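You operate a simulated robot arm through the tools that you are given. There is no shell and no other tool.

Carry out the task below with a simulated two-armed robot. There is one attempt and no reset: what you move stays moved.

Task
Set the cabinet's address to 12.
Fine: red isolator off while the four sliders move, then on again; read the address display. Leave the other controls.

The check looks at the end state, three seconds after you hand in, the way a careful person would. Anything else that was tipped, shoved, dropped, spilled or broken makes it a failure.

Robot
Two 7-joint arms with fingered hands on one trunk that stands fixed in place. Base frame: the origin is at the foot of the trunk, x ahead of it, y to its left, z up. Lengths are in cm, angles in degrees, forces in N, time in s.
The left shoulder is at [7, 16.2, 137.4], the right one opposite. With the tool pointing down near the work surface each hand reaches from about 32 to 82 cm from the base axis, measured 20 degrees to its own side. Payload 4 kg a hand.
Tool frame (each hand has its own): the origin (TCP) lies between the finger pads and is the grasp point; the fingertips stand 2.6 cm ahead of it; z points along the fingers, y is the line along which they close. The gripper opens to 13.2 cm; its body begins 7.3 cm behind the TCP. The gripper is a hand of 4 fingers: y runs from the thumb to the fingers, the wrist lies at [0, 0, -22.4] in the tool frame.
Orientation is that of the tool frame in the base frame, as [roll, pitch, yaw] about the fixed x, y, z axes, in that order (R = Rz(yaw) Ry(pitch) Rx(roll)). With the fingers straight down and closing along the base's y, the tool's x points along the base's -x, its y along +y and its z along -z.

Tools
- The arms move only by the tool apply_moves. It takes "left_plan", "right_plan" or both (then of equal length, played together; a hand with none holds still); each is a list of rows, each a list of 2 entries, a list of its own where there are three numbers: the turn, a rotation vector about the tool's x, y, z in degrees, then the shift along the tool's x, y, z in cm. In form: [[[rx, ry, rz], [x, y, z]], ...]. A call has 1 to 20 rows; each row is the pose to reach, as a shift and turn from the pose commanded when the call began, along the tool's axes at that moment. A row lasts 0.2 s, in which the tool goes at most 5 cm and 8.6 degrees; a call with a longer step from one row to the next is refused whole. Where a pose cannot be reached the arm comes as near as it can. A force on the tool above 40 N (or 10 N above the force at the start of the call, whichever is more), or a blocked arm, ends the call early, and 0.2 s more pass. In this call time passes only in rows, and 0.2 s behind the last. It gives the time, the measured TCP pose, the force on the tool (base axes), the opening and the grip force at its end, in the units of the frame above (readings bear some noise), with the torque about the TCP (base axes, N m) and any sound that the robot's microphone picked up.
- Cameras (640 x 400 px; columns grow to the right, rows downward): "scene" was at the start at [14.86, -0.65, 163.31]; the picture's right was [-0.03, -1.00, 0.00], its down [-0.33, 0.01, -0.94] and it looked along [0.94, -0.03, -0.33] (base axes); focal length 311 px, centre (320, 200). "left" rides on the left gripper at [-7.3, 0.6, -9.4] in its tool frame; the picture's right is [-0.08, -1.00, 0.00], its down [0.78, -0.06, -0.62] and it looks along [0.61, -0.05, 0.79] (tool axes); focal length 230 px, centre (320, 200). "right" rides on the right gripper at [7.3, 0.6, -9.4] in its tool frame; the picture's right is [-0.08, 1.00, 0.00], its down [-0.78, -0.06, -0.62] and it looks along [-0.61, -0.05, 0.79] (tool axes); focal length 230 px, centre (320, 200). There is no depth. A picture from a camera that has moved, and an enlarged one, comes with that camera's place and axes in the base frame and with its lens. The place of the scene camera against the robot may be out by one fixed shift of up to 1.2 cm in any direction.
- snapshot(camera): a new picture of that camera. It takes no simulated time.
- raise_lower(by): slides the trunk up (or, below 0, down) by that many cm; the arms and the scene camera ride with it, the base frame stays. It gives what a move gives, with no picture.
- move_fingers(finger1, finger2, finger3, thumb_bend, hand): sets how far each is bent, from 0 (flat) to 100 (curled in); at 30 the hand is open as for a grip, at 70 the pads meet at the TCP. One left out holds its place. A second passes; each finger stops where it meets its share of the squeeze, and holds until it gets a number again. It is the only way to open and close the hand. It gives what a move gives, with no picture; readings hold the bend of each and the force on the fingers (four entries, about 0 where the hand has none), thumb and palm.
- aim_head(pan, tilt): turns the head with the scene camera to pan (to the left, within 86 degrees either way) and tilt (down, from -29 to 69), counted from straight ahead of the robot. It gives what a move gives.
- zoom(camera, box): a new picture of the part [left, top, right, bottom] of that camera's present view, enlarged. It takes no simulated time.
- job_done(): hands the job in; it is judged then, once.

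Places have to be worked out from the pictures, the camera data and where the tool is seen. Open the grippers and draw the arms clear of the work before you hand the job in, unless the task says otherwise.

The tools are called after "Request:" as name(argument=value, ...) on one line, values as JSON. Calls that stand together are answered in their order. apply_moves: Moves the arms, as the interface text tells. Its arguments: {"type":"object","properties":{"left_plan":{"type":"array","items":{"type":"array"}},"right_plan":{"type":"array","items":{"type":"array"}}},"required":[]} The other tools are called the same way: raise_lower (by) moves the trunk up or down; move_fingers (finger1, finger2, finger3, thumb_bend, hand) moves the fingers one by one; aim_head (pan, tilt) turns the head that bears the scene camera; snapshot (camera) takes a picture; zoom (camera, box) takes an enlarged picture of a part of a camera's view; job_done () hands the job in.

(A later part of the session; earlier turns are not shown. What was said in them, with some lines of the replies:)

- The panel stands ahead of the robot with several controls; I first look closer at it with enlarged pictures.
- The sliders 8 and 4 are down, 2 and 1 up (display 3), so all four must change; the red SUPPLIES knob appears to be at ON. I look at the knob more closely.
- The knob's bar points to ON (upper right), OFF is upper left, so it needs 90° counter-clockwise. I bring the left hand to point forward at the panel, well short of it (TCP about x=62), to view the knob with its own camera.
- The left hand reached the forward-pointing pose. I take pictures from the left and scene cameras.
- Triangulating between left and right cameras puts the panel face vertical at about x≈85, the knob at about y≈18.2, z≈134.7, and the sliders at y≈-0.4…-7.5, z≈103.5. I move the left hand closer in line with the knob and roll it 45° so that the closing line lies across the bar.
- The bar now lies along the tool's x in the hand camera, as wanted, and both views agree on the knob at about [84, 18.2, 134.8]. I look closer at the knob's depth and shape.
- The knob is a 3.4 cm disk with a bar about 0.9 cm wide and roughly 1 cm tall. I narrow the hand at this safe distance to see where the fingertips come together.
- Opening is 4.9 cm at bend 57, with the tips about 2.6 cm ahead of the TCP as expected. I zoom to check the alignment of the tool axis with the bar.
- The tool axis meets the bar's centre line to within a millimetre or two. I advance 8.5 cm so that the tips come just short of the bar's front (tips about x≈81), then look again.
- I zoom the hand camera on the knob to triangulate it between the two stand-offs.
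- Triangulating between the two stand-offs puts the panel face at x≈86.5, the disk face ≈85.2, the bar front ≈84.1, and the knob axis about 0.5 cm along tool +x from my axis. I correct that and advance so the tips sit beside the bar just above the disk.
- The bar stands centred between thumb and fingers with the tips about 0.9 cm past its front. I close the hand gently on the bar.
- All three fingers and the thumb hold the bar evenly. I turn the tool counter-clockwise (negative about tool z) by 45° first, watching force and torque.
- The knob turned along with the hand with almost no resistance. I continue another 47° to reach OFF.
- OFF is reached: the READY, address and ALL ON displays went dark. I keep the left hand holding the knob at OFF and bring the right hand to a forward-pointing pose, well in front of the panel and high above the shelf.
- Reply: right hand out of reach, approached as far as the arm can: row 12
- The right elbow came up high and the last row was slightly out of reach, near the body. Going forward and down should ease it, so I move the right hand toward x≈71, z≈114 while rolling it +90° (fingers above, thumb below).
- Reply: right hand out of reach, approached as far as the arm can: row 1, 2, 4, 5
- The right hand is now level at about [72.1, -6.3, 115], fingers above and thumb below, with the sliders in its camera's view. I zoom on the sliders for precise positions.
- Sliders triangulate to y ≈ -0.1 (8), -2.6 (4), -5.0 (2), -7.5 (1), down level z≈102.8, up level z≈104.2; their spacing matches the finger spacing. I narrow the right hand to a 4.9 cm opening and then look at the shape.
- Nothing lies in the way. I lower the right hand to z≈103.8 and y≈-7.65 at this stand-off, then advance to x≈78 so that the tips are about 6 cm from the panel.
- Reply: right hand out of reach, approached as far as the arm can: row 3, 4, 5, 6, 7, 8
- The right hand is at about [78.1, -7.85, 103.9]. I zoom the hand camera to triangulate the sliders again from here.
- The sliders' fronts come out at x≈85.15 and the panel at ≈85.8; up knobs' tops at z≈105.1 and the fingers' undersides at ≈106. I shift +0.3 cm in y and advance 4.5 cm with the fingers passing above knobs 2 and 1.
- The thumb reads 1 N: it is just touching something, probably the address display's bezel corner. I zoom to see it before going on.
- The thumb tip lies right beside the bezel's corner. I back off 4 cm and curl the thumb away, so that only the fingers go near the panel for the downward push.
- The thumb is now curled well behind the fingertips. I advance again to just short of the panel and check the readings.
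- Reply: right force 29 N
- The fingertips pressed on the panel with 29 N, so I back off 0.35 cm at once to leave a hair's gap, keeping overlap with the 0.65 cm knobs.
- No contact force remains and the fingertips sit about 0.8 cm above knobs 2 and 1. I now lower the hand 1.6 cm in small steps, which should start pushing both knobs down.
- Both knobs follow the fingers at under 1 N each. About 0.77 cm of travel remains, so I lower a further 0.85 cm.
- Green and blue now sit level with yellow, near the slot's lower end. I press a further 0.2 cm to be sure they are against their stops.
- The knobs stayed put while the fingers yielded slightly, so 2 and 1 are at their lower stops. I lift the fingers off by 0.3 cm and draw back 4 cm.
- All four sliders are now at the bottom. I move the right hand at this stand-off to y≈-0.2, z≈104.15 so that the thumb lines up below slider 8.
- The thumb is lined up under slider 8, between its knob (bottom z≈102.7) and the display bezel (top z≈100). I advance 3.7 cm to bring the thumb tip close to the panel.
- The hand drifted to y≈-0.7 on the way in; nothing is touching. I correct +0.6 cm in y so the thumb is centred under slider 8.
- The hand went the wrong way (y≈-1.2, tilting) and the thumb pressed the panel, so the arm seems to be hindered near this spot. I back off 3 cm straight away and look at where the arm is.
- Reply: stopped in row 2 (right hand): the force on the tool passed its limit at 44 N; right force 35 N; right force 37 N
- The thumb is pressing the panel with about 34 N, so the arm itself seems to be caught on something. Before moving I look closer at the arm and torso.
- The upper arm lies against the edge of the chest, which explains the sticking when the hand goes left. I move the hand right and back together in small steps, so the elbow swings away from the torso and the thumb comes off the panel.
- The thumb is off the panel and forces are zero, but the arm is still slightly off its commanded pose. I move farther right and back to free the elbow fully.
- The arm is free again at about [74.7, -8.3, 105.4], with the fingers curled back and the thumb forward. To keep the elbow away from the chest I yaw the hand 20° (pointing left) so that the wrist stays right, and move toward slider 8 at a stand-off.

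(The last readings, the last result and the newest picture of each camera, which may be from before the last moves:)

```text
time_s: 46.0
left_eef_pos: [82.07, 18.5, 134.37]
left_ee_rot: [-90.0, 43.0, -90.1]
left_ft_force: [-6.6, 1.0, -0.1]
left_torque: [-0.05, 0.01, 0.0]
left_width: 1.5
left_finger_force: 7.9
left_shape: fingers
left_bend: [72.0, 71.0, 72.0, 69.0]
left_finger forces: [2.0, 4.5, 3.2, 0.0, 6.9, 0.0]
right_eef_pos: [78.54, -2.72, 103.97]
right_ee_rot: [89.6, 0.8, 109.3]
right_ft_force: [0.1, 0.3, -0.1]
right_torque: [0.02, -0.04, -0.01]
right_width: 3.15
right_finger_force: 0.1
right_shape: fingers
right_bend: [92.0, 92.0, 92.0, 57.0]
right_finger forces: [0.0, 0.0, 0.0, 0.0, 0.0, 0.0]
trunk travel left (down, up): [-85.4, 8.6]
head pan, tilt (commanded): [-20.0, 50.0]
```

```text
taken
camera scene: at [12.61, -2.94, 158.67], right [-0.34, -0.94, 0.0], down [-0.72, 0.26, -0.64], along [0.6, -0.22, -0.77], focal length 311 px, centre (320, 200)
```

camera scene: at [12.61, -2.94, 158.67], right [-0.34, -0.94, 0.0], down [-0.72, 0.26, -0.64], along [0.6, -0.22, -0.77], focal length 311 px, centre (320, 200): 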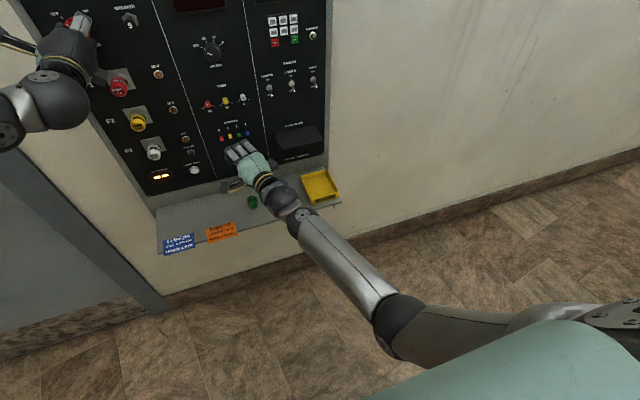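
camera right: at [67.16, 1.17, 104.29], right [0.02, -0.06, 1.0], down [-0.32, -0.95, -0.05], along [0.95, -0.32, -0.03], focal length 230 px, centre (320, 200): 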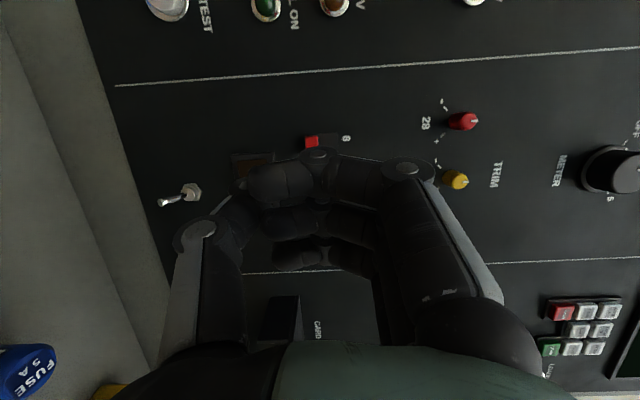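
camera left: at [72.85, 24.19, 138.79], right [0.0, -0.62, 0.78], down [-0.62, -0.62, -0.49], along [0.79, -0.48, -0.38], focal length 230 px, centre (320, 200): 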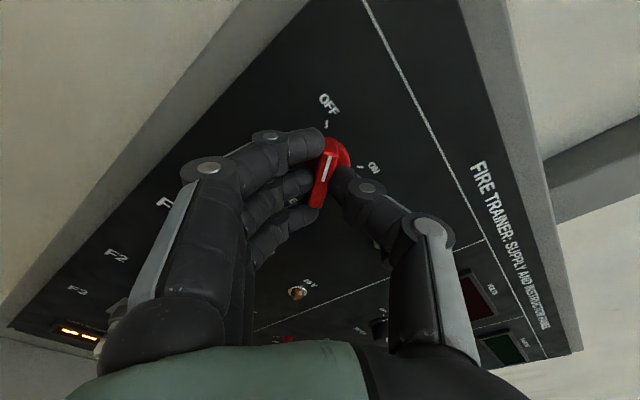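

The hand is exactly where commanded, with no drift and the elbow clear of the chest. I curl the fingers fully to uncover the thumb and look again with both cameras.

Request:
move_fingers(hand="right", finger1=100, finger2=100, finger3=100)

Request:
zoom(camera="right", box=[200, 100, 440, 250])

Request:
zoom(camera="scene", box=[190, 110, 290, 172])

```text
time_s: 47.0
left_eef_pos: [82.11, 18.55, 134.39]
left_ee_rot: [-89.9, 42.9, -90.1]
left_ft_force: [-5.8, 0.9, -0.4]
left_torque: [0.0, 0.03, 0.01]
left_width: 1.49
left_finger_force: 8.0
left_shape: fingers
left_bend: [72.0, 71.0, 72.0, 69.0]
left_finger forces: [2.0, 4.5, 3.1, 0.0, 6.7, 0.0]
right_eef_pos: [78.4, -2.68, 103.9]
right_ee_rot: [89.7, 0.8, 109.3]
right_ft_force: [-0.5, 0.1, -0.1]
right_torque: [-0.02, -0.01, -0.01]
right_width: 4.39
right_finger_force: 0.0
right_shape: fingers
right_bend: [100.0, 100.0, 100.0, 57.0]
right_finger forces: [0.1, 0.0, 0.1, 0.0, 0.0, 0.0]
trunk travel left (down, up): [-85.4, 8.6]
head pan, tilt (commanded): [-20.0, 50.0]
```

```text
2.67 times, centred on (320, 175) of right
camera zoom: at [67.16, 1.15, 104.29], right [0.02, -0.06, 1.0], down [-0.32, -0.95, -0.05], along [0.95, -0.32, -0.03], focal length 614 px, centre (320, 267)
```

zoom: 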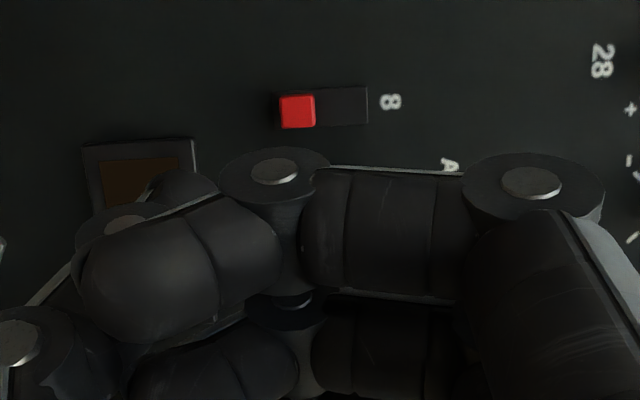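

```text
6.40 times, centred on (240, 141) of scene
camera zoom: at [12.61, -2.94, 158.67], right [-0.34, -0.94, 0.0], down [-0.72, 0.26, -0.64], along [0.6, -0.22, -0.77], focal length 1990 px, centre (832, 578)
```

zoom: 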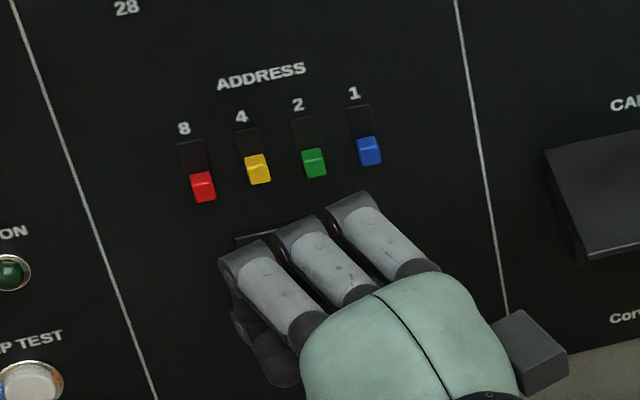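

All four knobs are visible and down; the fingers are well behind the thumb tip now. I advance along the tool axis about 4.2 cm so that the thumb tip comes under knob 8 with a small gap to the panel.

Request:
apply_moves(right_plan=[[[0, 0, 0], [0.05, 0, 1.0]], [[0, 0, 0], [0.1, 0, 2.0]], [[0, 0, 0], [0.15, 0, 3.0]], [[0, 0, 0], [0.16, 0, 3.6]], [[0, 0, 0], [0.16, 0, 4.0]], [[0, 0, 0], [0.16, 0, 4.2]], [[0, 0, 0], [0.16, 0, 4.2]]])

Request:
zoom(camera="right", box=[200, 100, 440, 250])

Request:
zoom(camera="scene", box=[190, 110, 290, 172])

```text
time_s: 48.6
left_eef_pos: [82.08, 18.54, 134.4]
left_ee_rot: [-90.0, 43.0, -90.1]
left_ft_force: [-7.4, -0.2, 1.2]
left_torque: [0.02, -0.02, 0.01]
left_width: 1.45
left_finger_force: 8.5
left_shape: fingers
left_bend: [72.0, 71.0, 72.0, 69.0]
left_finger forces: [1.9, 4.5, 3.2, 0.0, 6.8, 0.1]
right_eef_pos: [82.31, -1.35, 103.91]
right_ee_rot: [89.6, 0.9, 109.3]
right_ft_force: [0.7, 0.2, 0.5]
right_torque: [0.02, 0.0, 0.01]
right_width: 4.41
right_finger_force: 0.1
right_shape: fingers
right_bend: [100.0, 100.0, 100.0, 57.0]
right_finger forces: [0.0, 0.0, 0.0, 0.1, 0.0, 0.0]
trunk travel left (down, up): [-85.4, 8.6]
head pan, tilt (commanded): [-20.0, 50.0]
```

```text
2.67 times, centred on (320, 175) of right
camera zoom: at [71.11, 2.67, 104.29], right [0.02, -0.06, 1.0], down [-0.32, -0.95, -0.05], along [0.95, -0.32, -0.03], focal length 614 px, centre (320, 267)
```

zoom: 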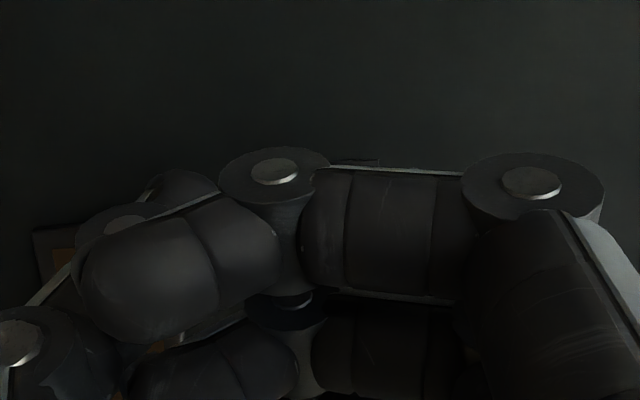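

```text
6.40 times, centred on (240, 141) of scene
camera zoom: at [12.61, -2.94, 158.67], right [-0.34, -0.94, 0.0], down [-0.72, 0.26, -0.64], along [0.6, -0.22, -0.77], focal length 1990 px, centre (832, 578)
```

zoom: 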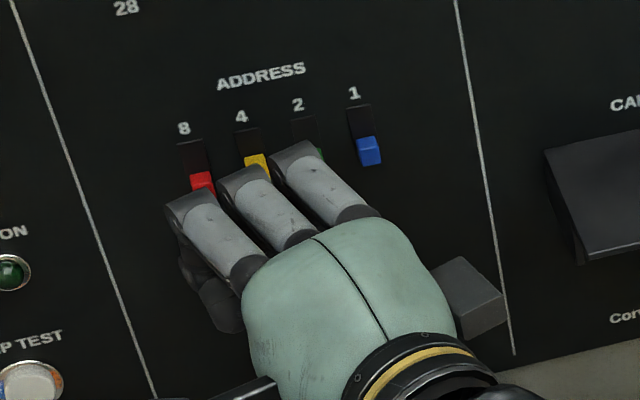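

The readings show no contact; the thumb tip should now be just below knob 8. I raise the hand 1.2 cm in small steps and watch the thumb force and slider 8 in the scene view.

Request:
apply_moves(right_plan=[[[0, 0, 0], [0, 0.3, 0]], [[0, 0, 0], [0, 0.5, 0]], [[0, 0, 0], [0, 0.7, 0]], [[0, 0, 0], [0, 0.9, 0]], [[0, 0, 0], [0, 1.05, 0]], [[0, 0, 0], [0, 1.2, 0]], [[0, 0, 0], [0, 1.2, 0]]])

Request:
zoom(camera="scene", box=[190, 110, 290, 172])

Request:
zoom(camera="right", box=[200, 100, 440, 250])

```text
time_s: 50.2
left_eef_pos: [82.04, 18.42, 134.47]
left_ee_rot: [-90.0, 43.0, -90.1]
left_ft_force: [-5.5, 1.2, -0.3]
left_torque: [0.03, 0.0, 0.0]
left_width: 1.48
left_finger_force: 8.4
left_shape: fingers
left_bend: [72.0, 71.0, 72.0, 69.0]
left_finger forces: [2.0, 4.6, 3.0, 0.0, 6.9, 0.1]
right_eef_pos: [82.35, -1.31, 105.13]
right_ee_rot: [89.7, 0.8, 109.3]
right_ft_force: [0.2, 0.0, -0.5]
right_torque: [0.01, 0.02, 0.03]
right_width: 4.38
right_finger_force: 0.6
right_shape: fingers
right_bend: [100.0, 100.0, 100.0, 57.0]
right_finger forces: [0.0, 0.1, 0.1, 0.0, 0.3, 0.1]
trunk travel left (down, up): [-85.4, 8.6]
head pan, tilt (commanded): [-20.0, 50.0]
```

```text
6.40 times, centred on (240, 141) of scene
camera zoom: at [12.62, -2.94, 158.67], right [-0.34, -0.94, 0.0], down [-0.72, 0.26, -0.64], along [0.6, -0.22, -0.77], focal length 1990 px, centre (832, 578)
```

zoom: 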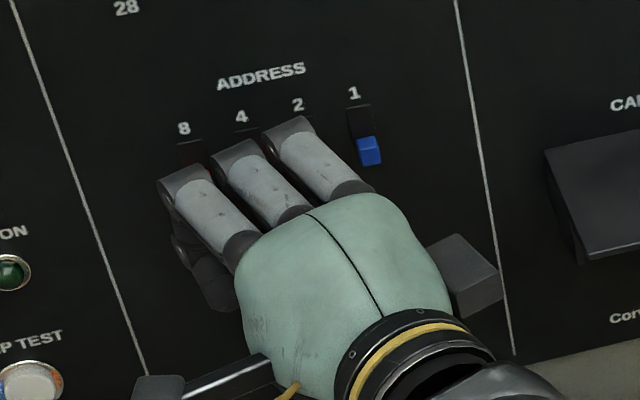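

```text
2.67 times, centred on (320, 175) of right
camera zoom: at [71.11, 2.65, 105.49], right [0.02, -0.06, 1.0], down [-0.32, -0.95, -0.05], along [0.95, -0.32, -0.03], focal length 614 px, centre (320, 267)
```

zoom: 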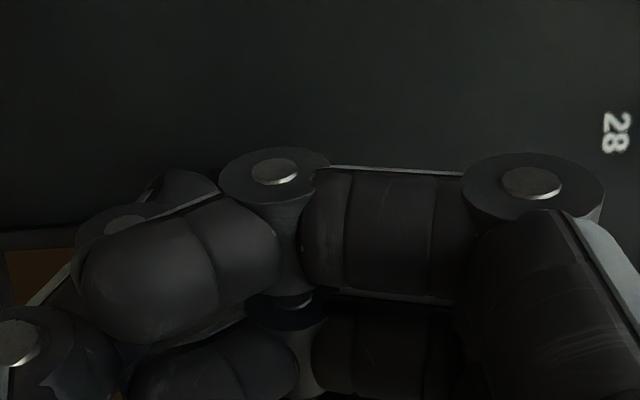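

The thumb feels a slight load (0.3 N), so it has just met the knob. I continue up another 0.9 cm toward the upper stop.

Request:
apply_moves(right_plan=[[[0, 0, 0], [0, 0.2, 0]], [[0, 0, 0], [0, 0.4, 0]], [[0, 0, 0], [0, 0.6, 0]], [[0, 0, 0], [0, 0.8, 0]], [[0, 0, 0], [0, 0.9, 0]], [[0, 0, 0], [0, 0.9, 0]]])

Request:
zoom(camera="scene", box=[190, 110, 290, 172])

```text
time_s: 51.6
left_eef_pos: [82.08, 18.46, 134.41]
left_ee_rot: [-90.1, 43.0, -90.1]
left_ft_force: [-5.9, 1.0, 0.0]
left_torque: [-0.02, 0.0, 0.0]
left_width: 1.46
left_finger_force: 8.1
left_shape: fingers
left_bend: [72.0, 71.0, 72.0, 69.0]
left_finger forces: [2.0, 4.5, 3.0, 0.0, 6.8, 0.1]
right_eef_pos: [82.3, -1.21, 106.02]
right_ee_rot: [89.5, 0.7, 109.2]
right_ft_force: [0.7, -0.3, 0.3]
right_torque: [0.02, 0.01, 0.03]
right_width: 4.42
right_finger_force: 0.0
right_shape: fingers
right_bend: [100.0, 100.0, 100.0, 57.0]
right_finger forces: [0.0, 0.0, 0.0, 0.1, 0.1, 0.0]
trunk travel left (down, up): [-85.4, 8.6]
head pan, tilt (commanded): [-20.0, 50.0]
```

```text
6.40 times, centred on (240, 141) of scene
camera zoom: at [12.62, -2.94, 158.67], right [-0.34, -0.94, 0.0], down [-0.72, 0.26, -0.64], along [0.6, -0.22, -0.77], focal length 1990 px, centre (832, 578)
```

zoom: 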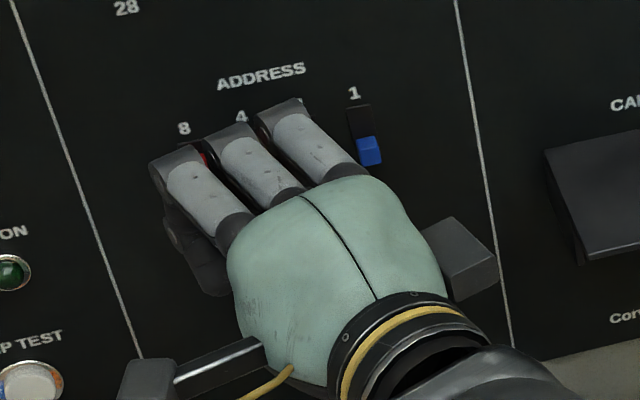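

Red shows between the fingers at a higher place than before. I press another 0.2 cm up and check for a stop.

Request:
apply_moves(right_plan=[[[0, 0, 0], [0, 0.1, 0]], [[0, 0, 0], [0, 0.2, 0]], [[0, 0, 0], [0, 0.2, 0]]])

Request:
zoom(camera="scene", box=[200, 115, 260, 152])

```text
time_s: 52.4
left_eef_pos: [82.09, 18.53, 134.32]
left_ee_rot: [-90.0, 43.0, -90.2]
left_ft_force: [-5.4, 0.4, -0.3]
left_torque: [-0.04, 0.0, 0.02]
left_width: 1.52
left_finger_force: 8.4
left_shape: fingers
left_bend: [72.0, 71.0, 72.0, 69.0]
left_finger forces: [1.9, 4.4, 3.0, 0.0, 6.6, 0.1]
right_eef_pos: [82.21, -1.27, 106.28]
right_ee_rot: [89.7, 0.8, 109.3]
right_ft_force: [-0.4, -0.1, -1.0]
right_torque: [0.01, 0.03, -0.04]
right_width: 4.38
right_finger_force: 0.1
right_shape: fingers
right_bend: [100.0, 100.0, 100.0, 57.0]
right_finger forces: [0.0, 0.0, 0.0, 0.0, 0.1, 0.1]
trunk travel left (down, up): [-85.4, 8.6]
head pan, tilt (commanded): [-20.0, 50.0]
```

```text
10.67 times, centred on (230, 134) of scene
camera zoom: at [12.62, -2.94, 158.67], right [-0.34, -0.94, 0.0], down [-0.72, 0.26, -0.64], along [0.6, -0.22, -0.77], focal length 3316 px, centre (1280, 909)
```

zoom: 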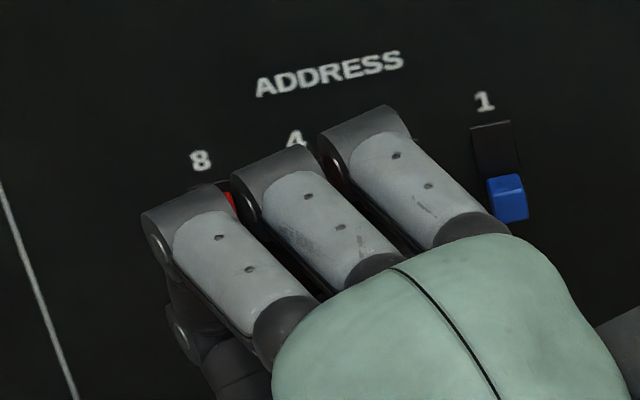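

Red's top edge now sits close to the slot's upper end. I lower the hand slightly, back off 4 cm and inspect.

Request:
apply_moves(right_plan=[[[0, 0, 0], [0, -0.25, 0]], [[0, 0, 0], [0, -0.5, -0.2]], [[0, 0, 0], [0, -0.8, -1.2]], [[0, 0, 0], [0, -1.2, -2.4]], [[0, 0, 0], [0, -1.8, -3.4]], [[0, 0, 0], [0, -2.2, -4.2]], [[0, 0, 0], [0, -2.2, -4.2]]])

Request:
zoom(camera="scene", box=[190, 110, 290, 172])

Request:
zoom(camera="right", box=[200, 100, 440, 250])

```text
time_s: 54.0
left_eef_pos: [82.05, 18.55, 134.36]
left_ee_rot: [-90.0, 43.1, -90.1]
left_ft_force: [-4.9, 0.3, 0.9]
left_torque: [-0.02, 0.03, 0.0]
left_width: 1.48
left_finger_force: 8.2
left_shape: fingers
left_bend: [72.0, 71.0, 72.0, 69.0]
left_finger forces: [2.0, 4.6, 3.0, 0.0, 6.7, 0.0]
right_eef_pos: [78.35, -2.83, 104.14]
right_ee_rot: [89.7, 0.8, 109.3]
right_ft_force: [0.2, 0.4, 0.7]
right_torque: [0.01, 0.0, -0.01]
right_width: 4.41
right_finger_force: 0.1
right_shape: fingers
right_bend: [100.0, 100.0, 100.0, 57.0]
right_finger forces: [0.1, 0.0, 0.1, 0.0, 0.1, 0.1]
trunk travel left (down, up): [-85.4, 8.6]
head pan, tilt (commanded): [-20.0, 50.0]
```

```text
6.40 times, centred on (240, 141) of scene
camera zoom: at [12.62, -2.94, 158.67], right [-0.34, -0.94, 0.0], down [-0.72, 0.26, -0.64], along [0.6, -0.22, -0.77], focal length 1990 px, centre (832, 578)
```

zoom: 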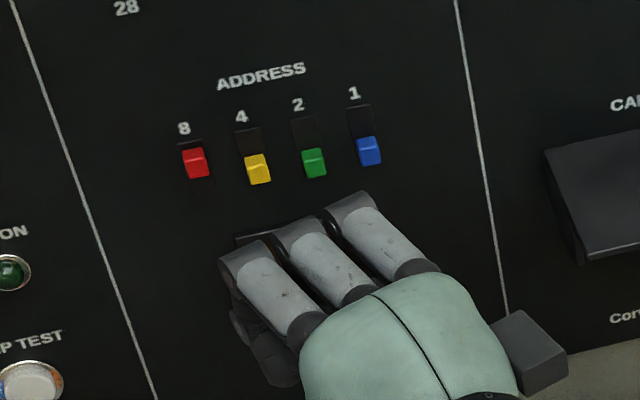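

```text
2.67 times, centred on (320, 175) of right
camera zoom: at [67.11, 1.18, 104.32], right [0.02, -0.06, 1.0], down [-0.32, -0.95, -0.05], along [0.95, -0.32, -0.03], focal length 614 px, centre (320, 267)
```

zoom: 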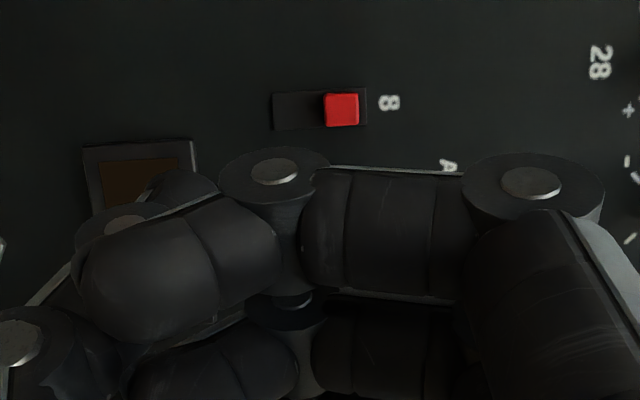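

Slider 8 is fully up. I shift the hand 2.25 cm to the right at the stand-off, then advance the thumb under slider 4 in the same way.

Request:
apply_moves(right_plan=[[[0, 0, 0], [-1.0, -0.2, -0.4]], [[0, 0, 0], [-2.12, -0.2, -0.74]], [[0, 0, 0], [-2.12, -0.2, -0.74]], [[0, 0, 0], [-2.07, -0.2, 0.3]], [[0, 0, 0], [-2.0, -0.2, 1.4]], [[0, 0, 0], [-1.97, -0.2, 2.4]], [[0, 0, 0], [-1.96, -0.2, 3.0]], [[0, 0, 0], [-1.96, -0.2, 3.46]], [[0, 0, 0], [-1.96, -0.2, 3.46]]])

Request:
zoom(camera="scene", box=[190, 110, 290, 172])

Request:
zoom(camera="right", box=[200, 100, 440, 250])

```text
time_s: 56.0
left_eef_pos: [82.1, 18.52, 134.37]
left_ee_rot: [-90.1, 43.0, -90.1]
left_ft_force: [-6.5, 0.8, -0.2]
left_torque: [0.01, 0.02, 0.06]
left_width: 1.51
left_finger_force: 7.9
left_shape: fingers
left_bend: [72.0, 71.0, 72.0, 69.0]
left_finger forces: [2.2, 4.5, 2.8, 0.0, 6.6, 0.0]
right_eef_pos: [82.23, -3.46, 103.74]
right_ee_rot: [89.7, 0.8, 109.4]
right_ft_force: [-0.7, 0.0, 0.0]
right_torque: [-0.01, 0.0, -0.01]
right_width: 4.41
right_finger_force: 0.1
right_shape: fingers
right_bend: [100.0, 100.0, 100.0, 57.0]
right_finger forces: [0.1, 0.0, 0.1, 0.0, 0.0, 0.0]
trunk travel left (down, up): [-85.4, 8.6]
head pan, tilt (commanded): [-20.0, 50.0]
```

```text
6.40 times, centred on (240, 141) of scene
camera zoom: at [12.63, -2.94, 158.67], right [-0.34, -0.94, 0.0], down [-0.72, 0.26, -0.64], along [0.6, -0.22, -0.77], focal length 1990 px, centre (832, 578)
```

zoom: 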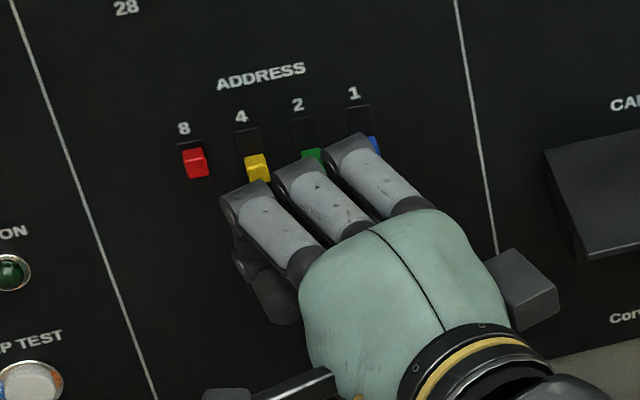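

```text
2.67 times, centred on (320, 175) of right
camera zoom: at [71.05, 0.52, 104.15], right [0.02, -0.06, 1.0], down [-0.32, -0.95, -0.05], along [0.95, -0.32, -0.03], focal length 614 px, centre (320, 267)
```

zoom: 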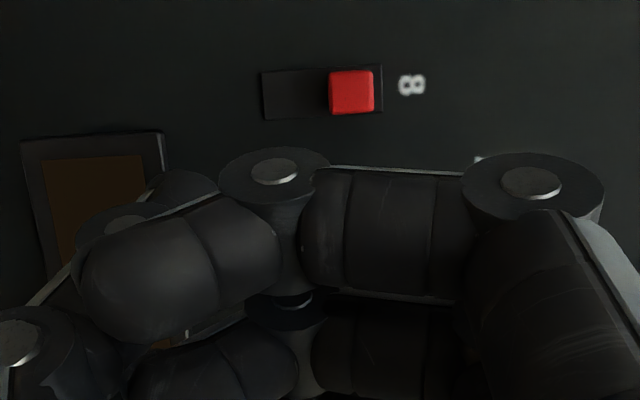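

No contact, and the thumb should be just below knob 4. I raise the hand 2.4 cm in small steps, as before, to bring it to the upper stop.

Request:
apply_moves(right_plan=[[[0, 0, 0], [0, 0.3, 0.05]], [[0, 0, 0], [0, 0.6, 0.08]], [[0, 0, 0], [0, 0.8, 0.08]], [[0, 0, 0], [0, 1.0, 0.08]], [[0, 0, 0], [0, 1.2, 0.08]], [[0, 0, 0], [0, 1.4, 0.08]], [[0, 0, 0], [0, 1.6, 0.08]], [[0, 0, 0], [0, 1.8, 0.08]], [[0, 0, 0], [0, 2.0, 0.08]], [[0, 0, 0], [0, 2.2, 0.08]], [[0, 0, 0], [0, 2.4, 0.08]], [[0, 0, 0], [0, 2.4, 0.08]]])

Request:
zoom(camera="scene", box=[190, 110, 290, 172])

```text
time_s: 58.6
left_eef_pos: [82.15, 18.5, 134.36]
left_ee_rot: [-90.0, 43.0, -90.0]
left_ft_force: [-6.1, 0.3, -0.3]
left_torque: [-0.04, 0.0, 0.0]
left_width: 1.49
left_finger_force: 8.3
left_shape: fingers
left_bend: [72.0, 71.0, 72.0, 69.0]
left_finger forces: [2.0, 4.4, 2.8, 0.1, 6.6, 0.1]
right_eef_pos: [82.42, -3.35, 106.35]
right_ee_rot: [89.5, 0.8, 109.2]
right_ft_force: [0.1, 0.5, -0.5]
right_torque: [-0.01, 0.02, 0.01]
right_width: 4.41
right_finger_force: 0.1
right_shape: fingers
right_bend: [100.0, 100.0, 100.0, 57.0]
right_finger forces: [0.0, 0.0, 0.0, 0.0, 0.1, 0.0]
trunk travel left (down, up): [-85.4, 8.6]
head pan, tilt (commanded): [-20.0, 50.0]
```

```text
6.40 times, centred on (240, 141) of scene
camera zoom: at [12.63, -2.94, 158.67], right [-0.34, -0.94, 0.0], down [-0.72, 0.26, -0.64], along [0.6, -0.22, -0.77], focal length 1990 px, centre (832, 578)
```

zoom: 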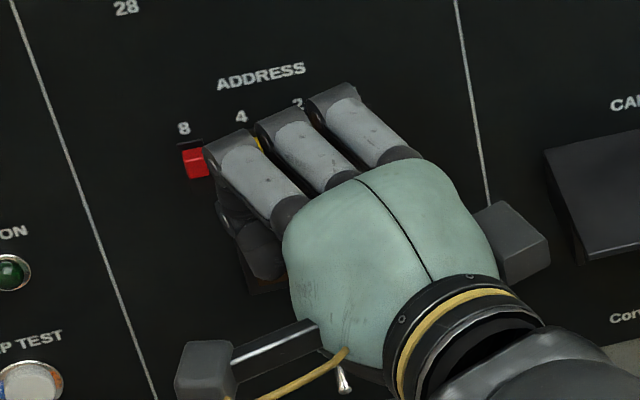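

Yellow now shows high in its slot. I lower slightly, back off, and inspect all four sliders.

Request:
apply_moves(right_plan=[[[0, 0, 0], [0, -0.25, 0]], [[0, 0, 0], [0, -0.5, -0.2]], [[0, 0, 0], [0, -0.8, -1.2]], [[0, 0, 0], [0, -1.2, -2.4]], [[0, 0, 0], [0, -1.5, -3.8]], [[0, 0, 0], [-0.5, -1.5, -5.4]], [[0, 0, 0], [-1.5, -1.5, -7.0]], [[0, 0, 0], [-2.5, -1.5, -8.5]], [[0, 0, 0], [-2.5, -1.5, -8.5]]])

Request:
zoom(camera="scene", box=[190, 110, 290, 172])

Request:
snapshot(camera="right")

```text
time_s: 60.6
left_eef_pos: [82.24, 18.48, 134.51]
left_ee_rot: [-90.0, 43.1, -90.1]
left_ft_force: [-4.1, 0.7, -0.3]
left_torque: [0.0, 0.01, 0.01]
left_width: 1.49
left_finger_force: 8.3
left_shape: fingers
left_bend: [72.0, 71.0, 72.0, 69.0]
left_finger forces: [2.0, 4.3, 2.7, 0.0, 6.7, 0.0]
right_eef_pos: [74.99, -8.57, 104.72]
right_ee_rot: [89.7, 1.0, 109.4]
right_ft_force: [-0.2, 0.4, -0.1]
right_torque: [-0.02, 0.03, 0.0]
right_width: 4.39
right_finger_force: 0.1
right_shape: fingers
right_bend: [100.0, 100.0, 100.0, 57.0]
right_finger forces: [0.1, 0.0, 0.1, 0.0, 0.1, 0.0]
trunk travel left (down, up): [-85.4, 8.6]
head pan, tilt (commanded): [-20.0, 50.0]
```

```text
6.40 times, centred on (240, 141) of scene
camera zoom: at [12.63, -2.93, 158.67], right [-0.34, -0.94, 0.0], down [-0.72, 0.26, -0.64], along [0.6, -0.22, -0.77], focal length 1990 px, centre (832, 578)
```

zoom: 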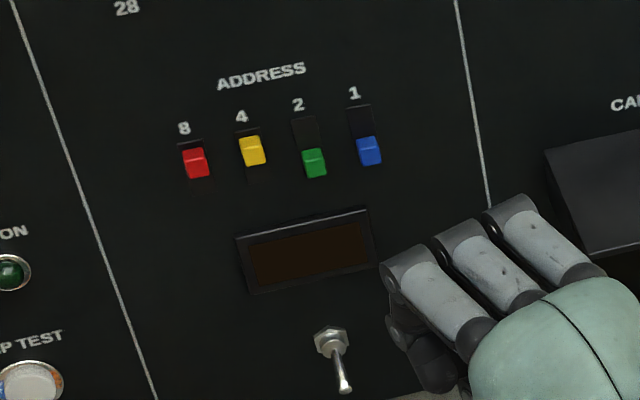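

```text
taken
camera right: at [63.85, -4.58, 105.06], right [0.02, -0.06, 1.0], down [-0.32, -0.95, -0.05], along [0.95, -0.32, -0.03], focal length 230 px, centre (320, 200)
```

right: 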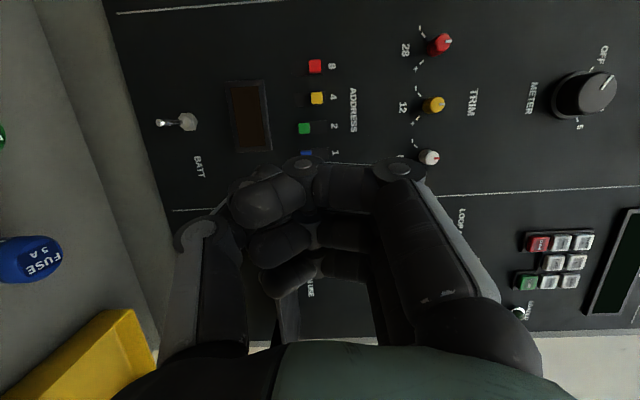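

Sliders 8 and 4 are up, 2 and 1 are down (=12), and the BATT switch is unchanged. Now I turn the knob back to ON with the left hand, rotating +92° about the tool axis.

Request:
apply_moves(left_plan=[[[0, 0, 5], [0, 0, 0]], [[0, 0, 10], [0, 0, 0]], [[0, 0, 15], [0, 0, 0]], [[0, 0, 20], [0, 0, 0]], [[0, 0, 25], [0, 0, 0]], [[0, 0, 30], [0, 0, 0]], [[0, 0, 35], [0, 0, 0]], [[0, 0, 40], [0, 0, 0]], [[0, 0, 45], [0, 0, 0]], [[0, 0, 50], [0, 0, 0]], [[0, 0, 55], [0, 0, 0]], [[0, 0, 60], [0, 0, 0]], [[0, 0, 65], [0, 0, 0]], [[0, 0, 70], [0, 0, 0]], [[0, 0, 75], [0, 0, 0]], [[0, 0, 80], [0, 0, 0]], [[0, 0, 85], [0, 0, 0]], [[0, 0, 89], [0, 0, 0]], [[0, 0, 92.5], [0, 0, 0]], [[0, 0, 92.5], [0, 0, 0]]])

Request:
aim_head(pan=-2, tilt=25)

Request:
snapshot(camera="scene")

Request:
snapshot(camera="left")

```text
time_s: 64.8
left_eef_pos: [82.12, 18.61, 134.41]
left_ee_rot: [90.1, 44.6, 90.0]
left_ft_force: [-3.5, 5.1, 0.9]
left_torque: [-0.15, -0.1, 0.06]
left_width: 1.68
left_finger_force: 10.4
left_shape: fingers
left_bend: [71.0, 71.0, 72.0, 69.0]
left_finger forces: [5.4, 4.7, 6.4, 0.0, 4.7, 0.0]
right_eef_pos: [75.18, -8.36, 104.77]
right_ee_rot: [89.7, 0.8, 109.3]
right_ft_force: [-0.5, 0.5, -1.0]
right_torque: [-0.01, -0.02, 0.0]
right_width: 4.41
right_finger_force: 0.1
right_shape: fingers
right_bend: [100.0, 100.0, 100.0, 57.0]
right_finger forces: [0.1, 0.0, 0.0, 0.1, 0.0, 0.0]
trunk travel left (down, up): [-85.4, 8.6]
head pan, tilt (commanded): [-20.0, 50.0]
```

```text
time_s: 65.7
left_eef_pos: [82.08, 18.55, 134.41]
left_ee_rot: [90.0, 44.5, 90.0]
left_ft_force: [-3.4, 5.0, 1.6]
left_torque: [-0.18, -0.15, 0.03]
left_width: 1.69
left_finger_force: 10.5
left_shape: fingers
left_bend: [71.0, 71.0, 72.0, 69.0]
left_finger forces: [5.4, 4.6, 6.3, 0.0, 4.6, 0.0]
right_eef_pos: [75.08, -8.35, 104.74]
right_ee_rot: [89.7, 0.8, 109.2]
right_ft_force: [0.0, 0.3, 0.4]
right_torque: [0.01, -0.01, 0.02]
right_width: 4.42
right_finger_force: 0.2
right_shape: fingers
right_bend: [100.0, 100.0, 100.0, 57.0]
right_finger forces: [0.0, 0.0, 0.0, 0.0, 0.0, 0.1]
trunk travel left (down, up): [-85.4, 8.6]
head pan, tilt (commanded): [-2.0, 25.0]
```

```text
taken
camera scene: at [14.63, -0.49, 162.41], right [-0.04, -1.0, 0.0], down [-0.42, 0.01, -0.91], along [0.91, -0.03, -0.42], focal length 311 px, centre (320, 200)
```

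scene: 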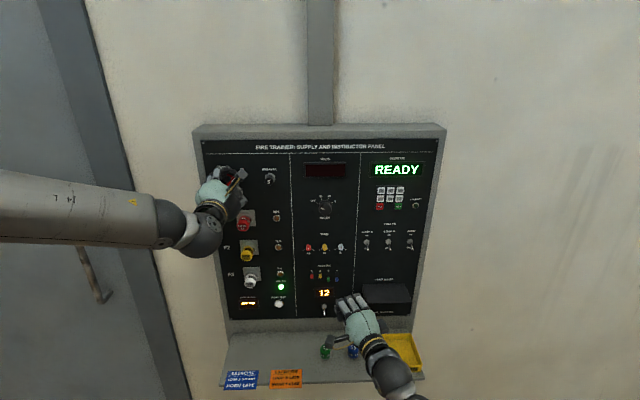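

```text
taken
camera left: at [72.74, 13.77, 139.76], right [0.0, -0.75, -0.66], down [-0.62, 0.52, -0.59], along [0.79, 0.4, -0.47], focal length 230 px, centre (320, 200)
```

left: 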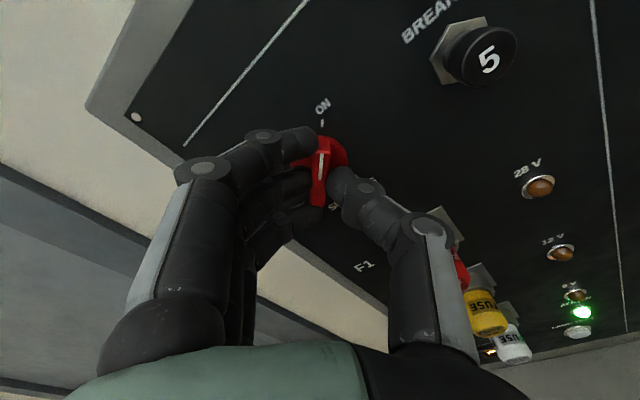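

The display reads 12, READY is lit and ALL ON is green, with the knob at the ON stop (torque slightly risen). I zoom to confirm before releasing.

Request:
zoom(camera="scene", box=[280, 250, 370, 320])

Request:
zoom(camera="scene", box=[195, 130, 445, 320])

```text
5.71 times, centred on (325, 285) of scene
camera zoom: at [14.63, -0.49, 162.41], right [-0.04, -1.0, 0.0], down [-0.42, 0.01, -0.91], along [0.91, -0.03, -0.42], focal length 1777 px, centre (291, -286)
```

zoom: 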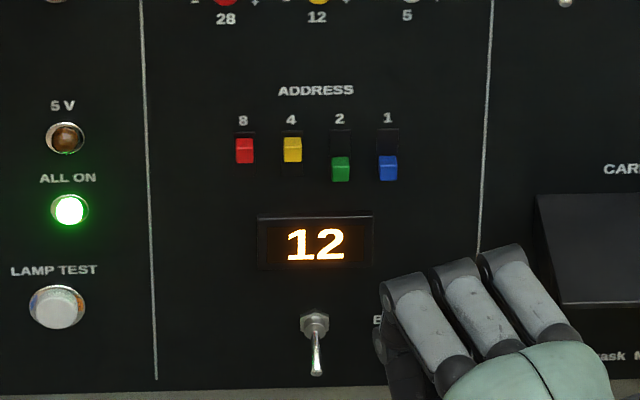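

```text
2.11 times, centred on (320, 225) of scene
camera zoom: at [14.63, -0.49, 162.41], right [-0.04, -1.0, 0.0], down [-0.42, 0.01, -0.91], along [0.91, -0.03, -0.42], focal length 655 px, centre (320, 147)
```

zoom: 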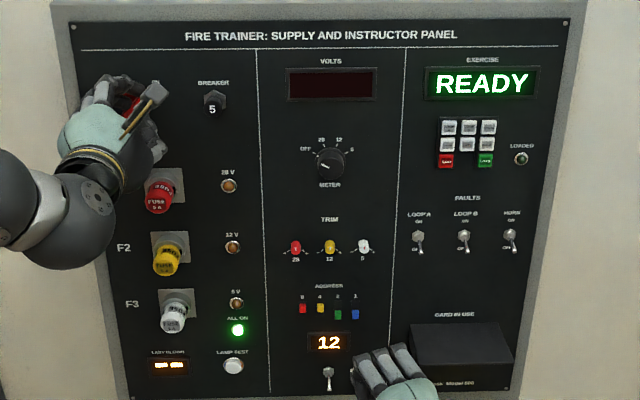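

Confirmed: the address shows 12 and the supplies are on. I open the left hand to let go of the knob and then draw straight back.

Request:
move_fingers(hand="left", finger1=55, finger2=55, finger3=55, thumb_bend=55)

Request:
zoom(camera="left", box=[200, 110, 440, 260])

```text
time_s: 66.7
left_eef_pos: [82.24, 18.37, 134.33]
left_ee_rot: [90.0, 44.6, 90.0]
left_ft_force: [0.0, -0.5, 0.0]
left_torque: [0.01, -0.03, 0.02]
left_width: 5.38
left_finger_force: 0.1
left_shape: fingers
left_bend: [55.0, 55.0, 55.0, 55.0]
left_finger forces: [0.0, 0.0, 0.1, 0.2, 0.1, 0.0]
right_eef_pos: [75.34, -8.46, 104.56]
right_ee_rot: [89.8, 0.7, 109.3]
right_ft_force: [-0.9, 0.4, -0.2]
right_torque: [-0.02, -0.01, -0.01]
right_width: 4.4
right_finger_force: 0.0
right_shape: fingers
right_bend: [100.0, 100.0, 100.0, 57.0]
right_finger forces: [0.0, 0.0, 0.1, 0.0, 0.2, 0.0]
trunk travel left (down, up): [-85.4, 8.6]
head pan, tilt (commanded): [-2.0, 25.0]
```

```text
2.67 times, centred on (320, 185) of left
camera zoom: at [72.87, 13.58, 139.7], right [0.0, -0.75, -0.66], down [-0.62, 0.52, -0.59], along [0.79, 0.4, -0.47], focal length 614 px, centre (320, 240)
```

zoom: 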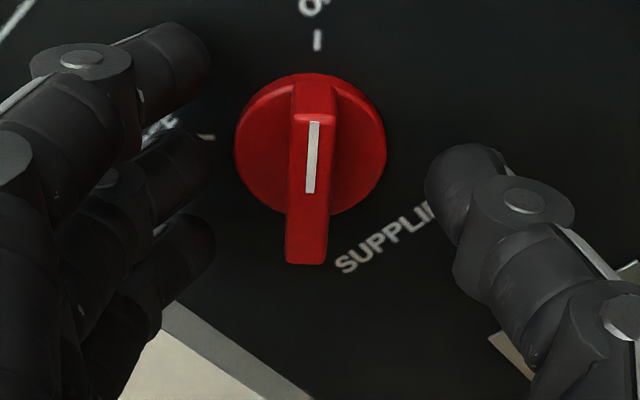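

The knob stays at ON and both hands are free. I draw the left hand straight back about 14 cm and the right hand back and up, away from the panel and shelf.

Request:
apply_moves(left_plan=[[[0, 0, 0], [0, 0, -1]], [[0, 0, 0], [0, 0, -2.5]], [[0, 0, 0], [0, 0, -4.5]], [[0, 0, 0], [0, 0, -6.5]], [[0, 0, 0], [0, 0, -8.5]], [[0, 0, 0], [0, 0, -10.5]], [[0, 0, 0], [0, 0, -12.5]], [[0, 0, 0], [0, 0, -14]], [[0, 0, 0], [0, 0, -14]]], right_plan=[[[0, 0, 0], [0, 0, -0.8]], [[0, 0, 0], [0, 0.5, -1.8]], [[0, 0, 0], [0, 1.2, -2.8]], [[0, 0, 0], [0, 2.0, -3.8]], [[0, 0, 0], [0, 3.0, -4.8]], [[0, 0, 0], [0, 4.0, -5.8]], [[0, 0, 0], [0, 5.0, -6.5]], [[0, 0, 0], [0, 6.0, -7.0]], [[0, 0, 0], [0, 6.0, -7.0]]])

Request:
snapshot(camera="scene")

```text
time_s: 68.7
left_eef_pos: [68.26, 18.44, 134.31]
left_ee_rot: [90.2, 44.5, 90.2]
left_ft_force: [-0.2, 0.2, -0.2]
left_torque: [0.0, -0.01, 0.01]
left_width: 5.41
left_finger_force: 0.2
left_shape: fingers
left_bend: [55.0, 55.0, 55.0, 55.0]
left_finger forces: [0.0, 0.0, 0.0, 0.0, 0.0, 0.0]
right_eef_pos: [68.5, -10.75, 110.66]
right_ee_rot: [89.7, 0.8, 109.3]
right_ft_force: [-0.5, -0.2, 0.3]
right_torque: [-0.02, 0.02, -0.01]
right_width: 4.42
right_finger_force: 0.1
right_shape: fingers
right_bend: [100.0, 100.0, 100.0, 57.0]
right_finger forces: [0.1, 0.0, 0.0, 0.1, 0.0, 0.0]
trunk travel left (down, up): [-85.4, 8.6]
head pan, tilt (commanded): [-2.0, 25.0]
```

```text
taken
camera scene: at [14.81, -0.65, 162.4], right [-0.03, -1.0, 0.0], down [-0.42, 0.01, -0.91], along [0.91, -0.03, -0.42], focal length 311 px, centre (320, 200)
```

scene: 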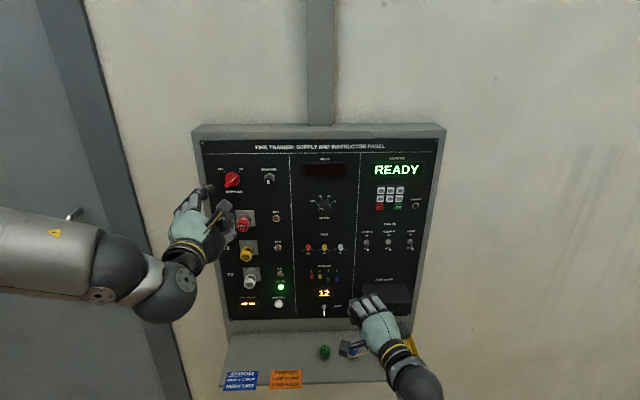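

Both hands are off the panel. I open both hands and inspect the whole panel and shelf.

Request:
move_fingers(hand="left", finger1=30, finger2=30, finger3=30, thumb_bend=30)

Request:
move_fingers(hand="right", finger1=30, finger2=30, finger3=30, thumb_bend=30)

Request:
apply_moves(left_plan=[[[0, 0, 0], [0, 0, -1]], [[0, 0, 0], [0, 0, -2.5]], [[0, 0, 0], [0, 0, -4]], [[0, 0, 0], [0, 0, -4]]], right_plan=[[[0, 0, 0], [-1, 0, 0]], [[0, 0, 0], [-3, 0, -0.5]], [[0, 0, 0], [-5, 0, -1]], [[0, 0, 0], [-5, 0, -1]]])

Request:
snapshot(camera="scene")

Request:
zoom(camera="scene", box=[195, 120, 445, 280])

Request:
zoom(camera="scene", box=[195, 240, 445, 400])

```text
time_s: 69.7
left_eef_pos: [68.26, 18.44, 134.4]
left_ee_rot: [90.1, 44.5, 90.2]
left_ft_force: [0.7, 0.3, -0.1]
left_torque: [-0.01, -0.03, -0.01]
left_width: 13.59
left_finger_force: 0.1
left_shape: fingers
left_bend: [30.0, 30.0, 30.0, 30.0]
left_finger forces: [0.0, 0.0, 0.1, 0.0, 0.0, 0.1]
right_eef_pos: [68.57, -10.72, 110.7]
right_ee_rot: [89.7, 0.7, 109.3]
right_ft_force: [-0.1, 0.1, -0.2]
right_torque: [0.0, -0.04, -0.01]
right_width: 4.4
right_finger_force: 0.2
right_shape: fingers
right_bend: [100.0, 100.0, 100.0, 57.0]
right_finger forces: [0.0, 0.0, 0.1, 0.1, 0.0, 0.0]
trunk travel left (down, up): [-85.4, 8.6]
head pan, tilt (commanded): [-2.0, 25.0]
```

```text
time_s: 70.7
left_eef_pos: [68.33, 18.33, 134.32]
left_ee_rot: [90.0, 44.5, 90.1]
left_ft_force: [-0.2, -0.1, -0.3]
left_torque: [0.02, 0.02, 0.01]
left_width: 13.57
left_finger_force: 0.1
left_shape: fingers
left_bend: [30.0, 30.0, 30.0, 30.0]
left_finger forces: [0.0, 0.1, 0.0, 0.0, 0.0, 0.0]
right_eef_pos: [68.67, -10.68, 110.66]
right_ee_rot: [89.7, 0.9, 109.4]
right_ft_force: [-0.2, 0.4, -0.2]
right_torque: [-0.01, 0.0, -0.03]
right_width: 13.58
right_finger_force: 0.0
right_shape: fingers
right_bend: [30.0, 30.0, 30.0, 30.0]
right_finger forces: [0.1, 0.0, 0.1, 0.0, 0.0, 0.1]
trunk travel left (down, up): [-85.4, 8.6]
head pan, tilt (commanded): [-2.0, 25.0]
```

```text
time_s: 71.7
left_eef_pos: [64.19, 18.47, 134.45]
left_ee_rot: [90.2, 44.5, 90.0]
left_ft_force: [0.3, 0.0, 0.0]
left_torque: [0.01, 0.0, 0.01]
left_width: 13.56
left_finger_force: 0.0
left_shape: fingers
left_bend: [30.0, 30.0, 30.0, 30.0]
left_finger forces: [0.0, 0.0, 0.0, 0.1, 0.0, 0.1]
right_eef_pos: [69.33, -15.72, 110.76]
right_ee_rot: [89.7, 0.8, 109.3]
right_ft_force: [-0.2, -0.1, 0.4]
right_torque: [0.02, -0.01, -0.02]
right_width: 13.56
right_finger_force: 0.1
right_shape: fingers
right_bend: [30.0, 30.0, 30.0, 30.0]
right_finger forces: [0.0, 0.1, 0.0, 0.0, 0.1, 0.1]
trunk travel left (down, up): [-85.4, 8.6]
head pan, tilt (commanded): [-2.0, 25.0]
```

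```text
taken
camera scene: at [14.79, -0.59, 162.4], right [-0.03, -1.0, 0.0], down [-0.42, 0.01, -0.91], along [0.91, -0.03, -0.42], focal length 311 px, centre (320, 200)
```

scene: 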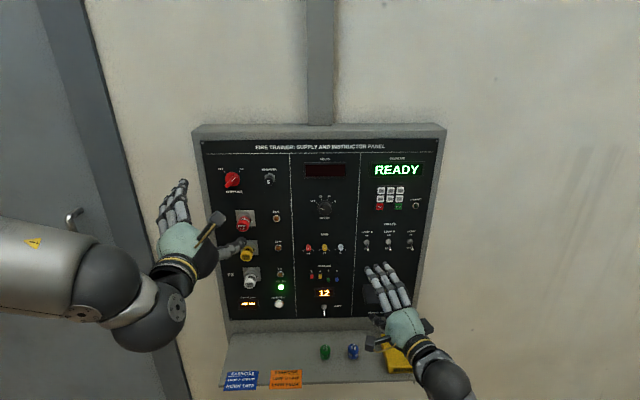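

```text
2.50 times, centred on (320, 200) of scene
camera zoom: at [14.79, -0.59, 162.4], right [-0.03, -1.0, 0.0], down [-0.42, 0.01, -0.91], along [0.91, -0.03, -0.42], focal length 777 px, centre (320, 200)
```

zoom: 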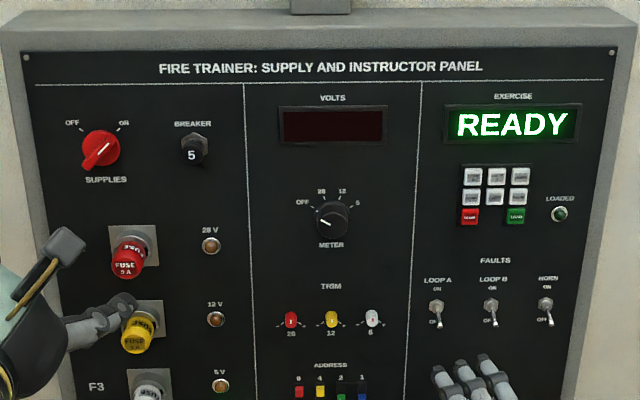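

```text
2.50 times, centred on (320, 320) of scene
camera zoom: at [14.79, -0.59, 162.4], right [-0.03, -1.0, 0.0], down [-0.42, 0.01, -0.91], along [0.91, -0.03, -0.42], focal length 777 px, centre (320, -100)
```

zoom: 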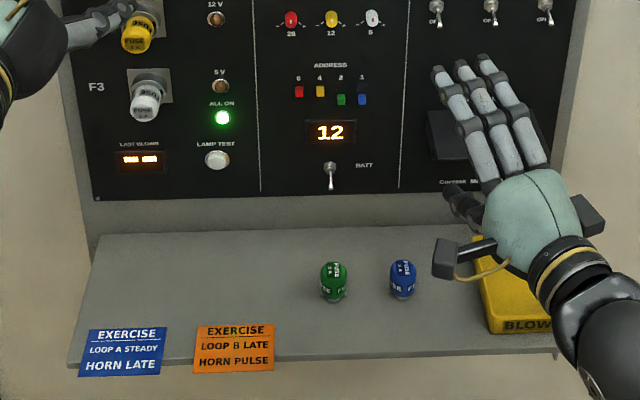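

The panel shows address 12, READY, ALL ON green, knob at ON, and the meter, trims, breaker, fault switches, BATT switch, fuses and tray are all as before; both hands are open and more than 10 cm clear. I hand the job in.

Request:
job_done()

```text
The job is handed in.
```

The cabinet's address is set to 12. Sliders 8 and 4 are up, 2 and 1 are down, and the address display reads 12.

The red SUPPLIES isolator stayed off the whole time the sliders moved, and is back at ON. READY and ALL ON are lit again. In the last pictures the other controls, the fuses and the tray were as at the start, and both hands were open and well clear of the panel.

While I was lining up on slider 8, the right upper arm caught against the robot's chest. The right thumb then pressed the panel near the address display with about 34 N until I moved the arm away. An earlier approach had pressed the panel with 29 N for a moment. I saw no mark or change from either.
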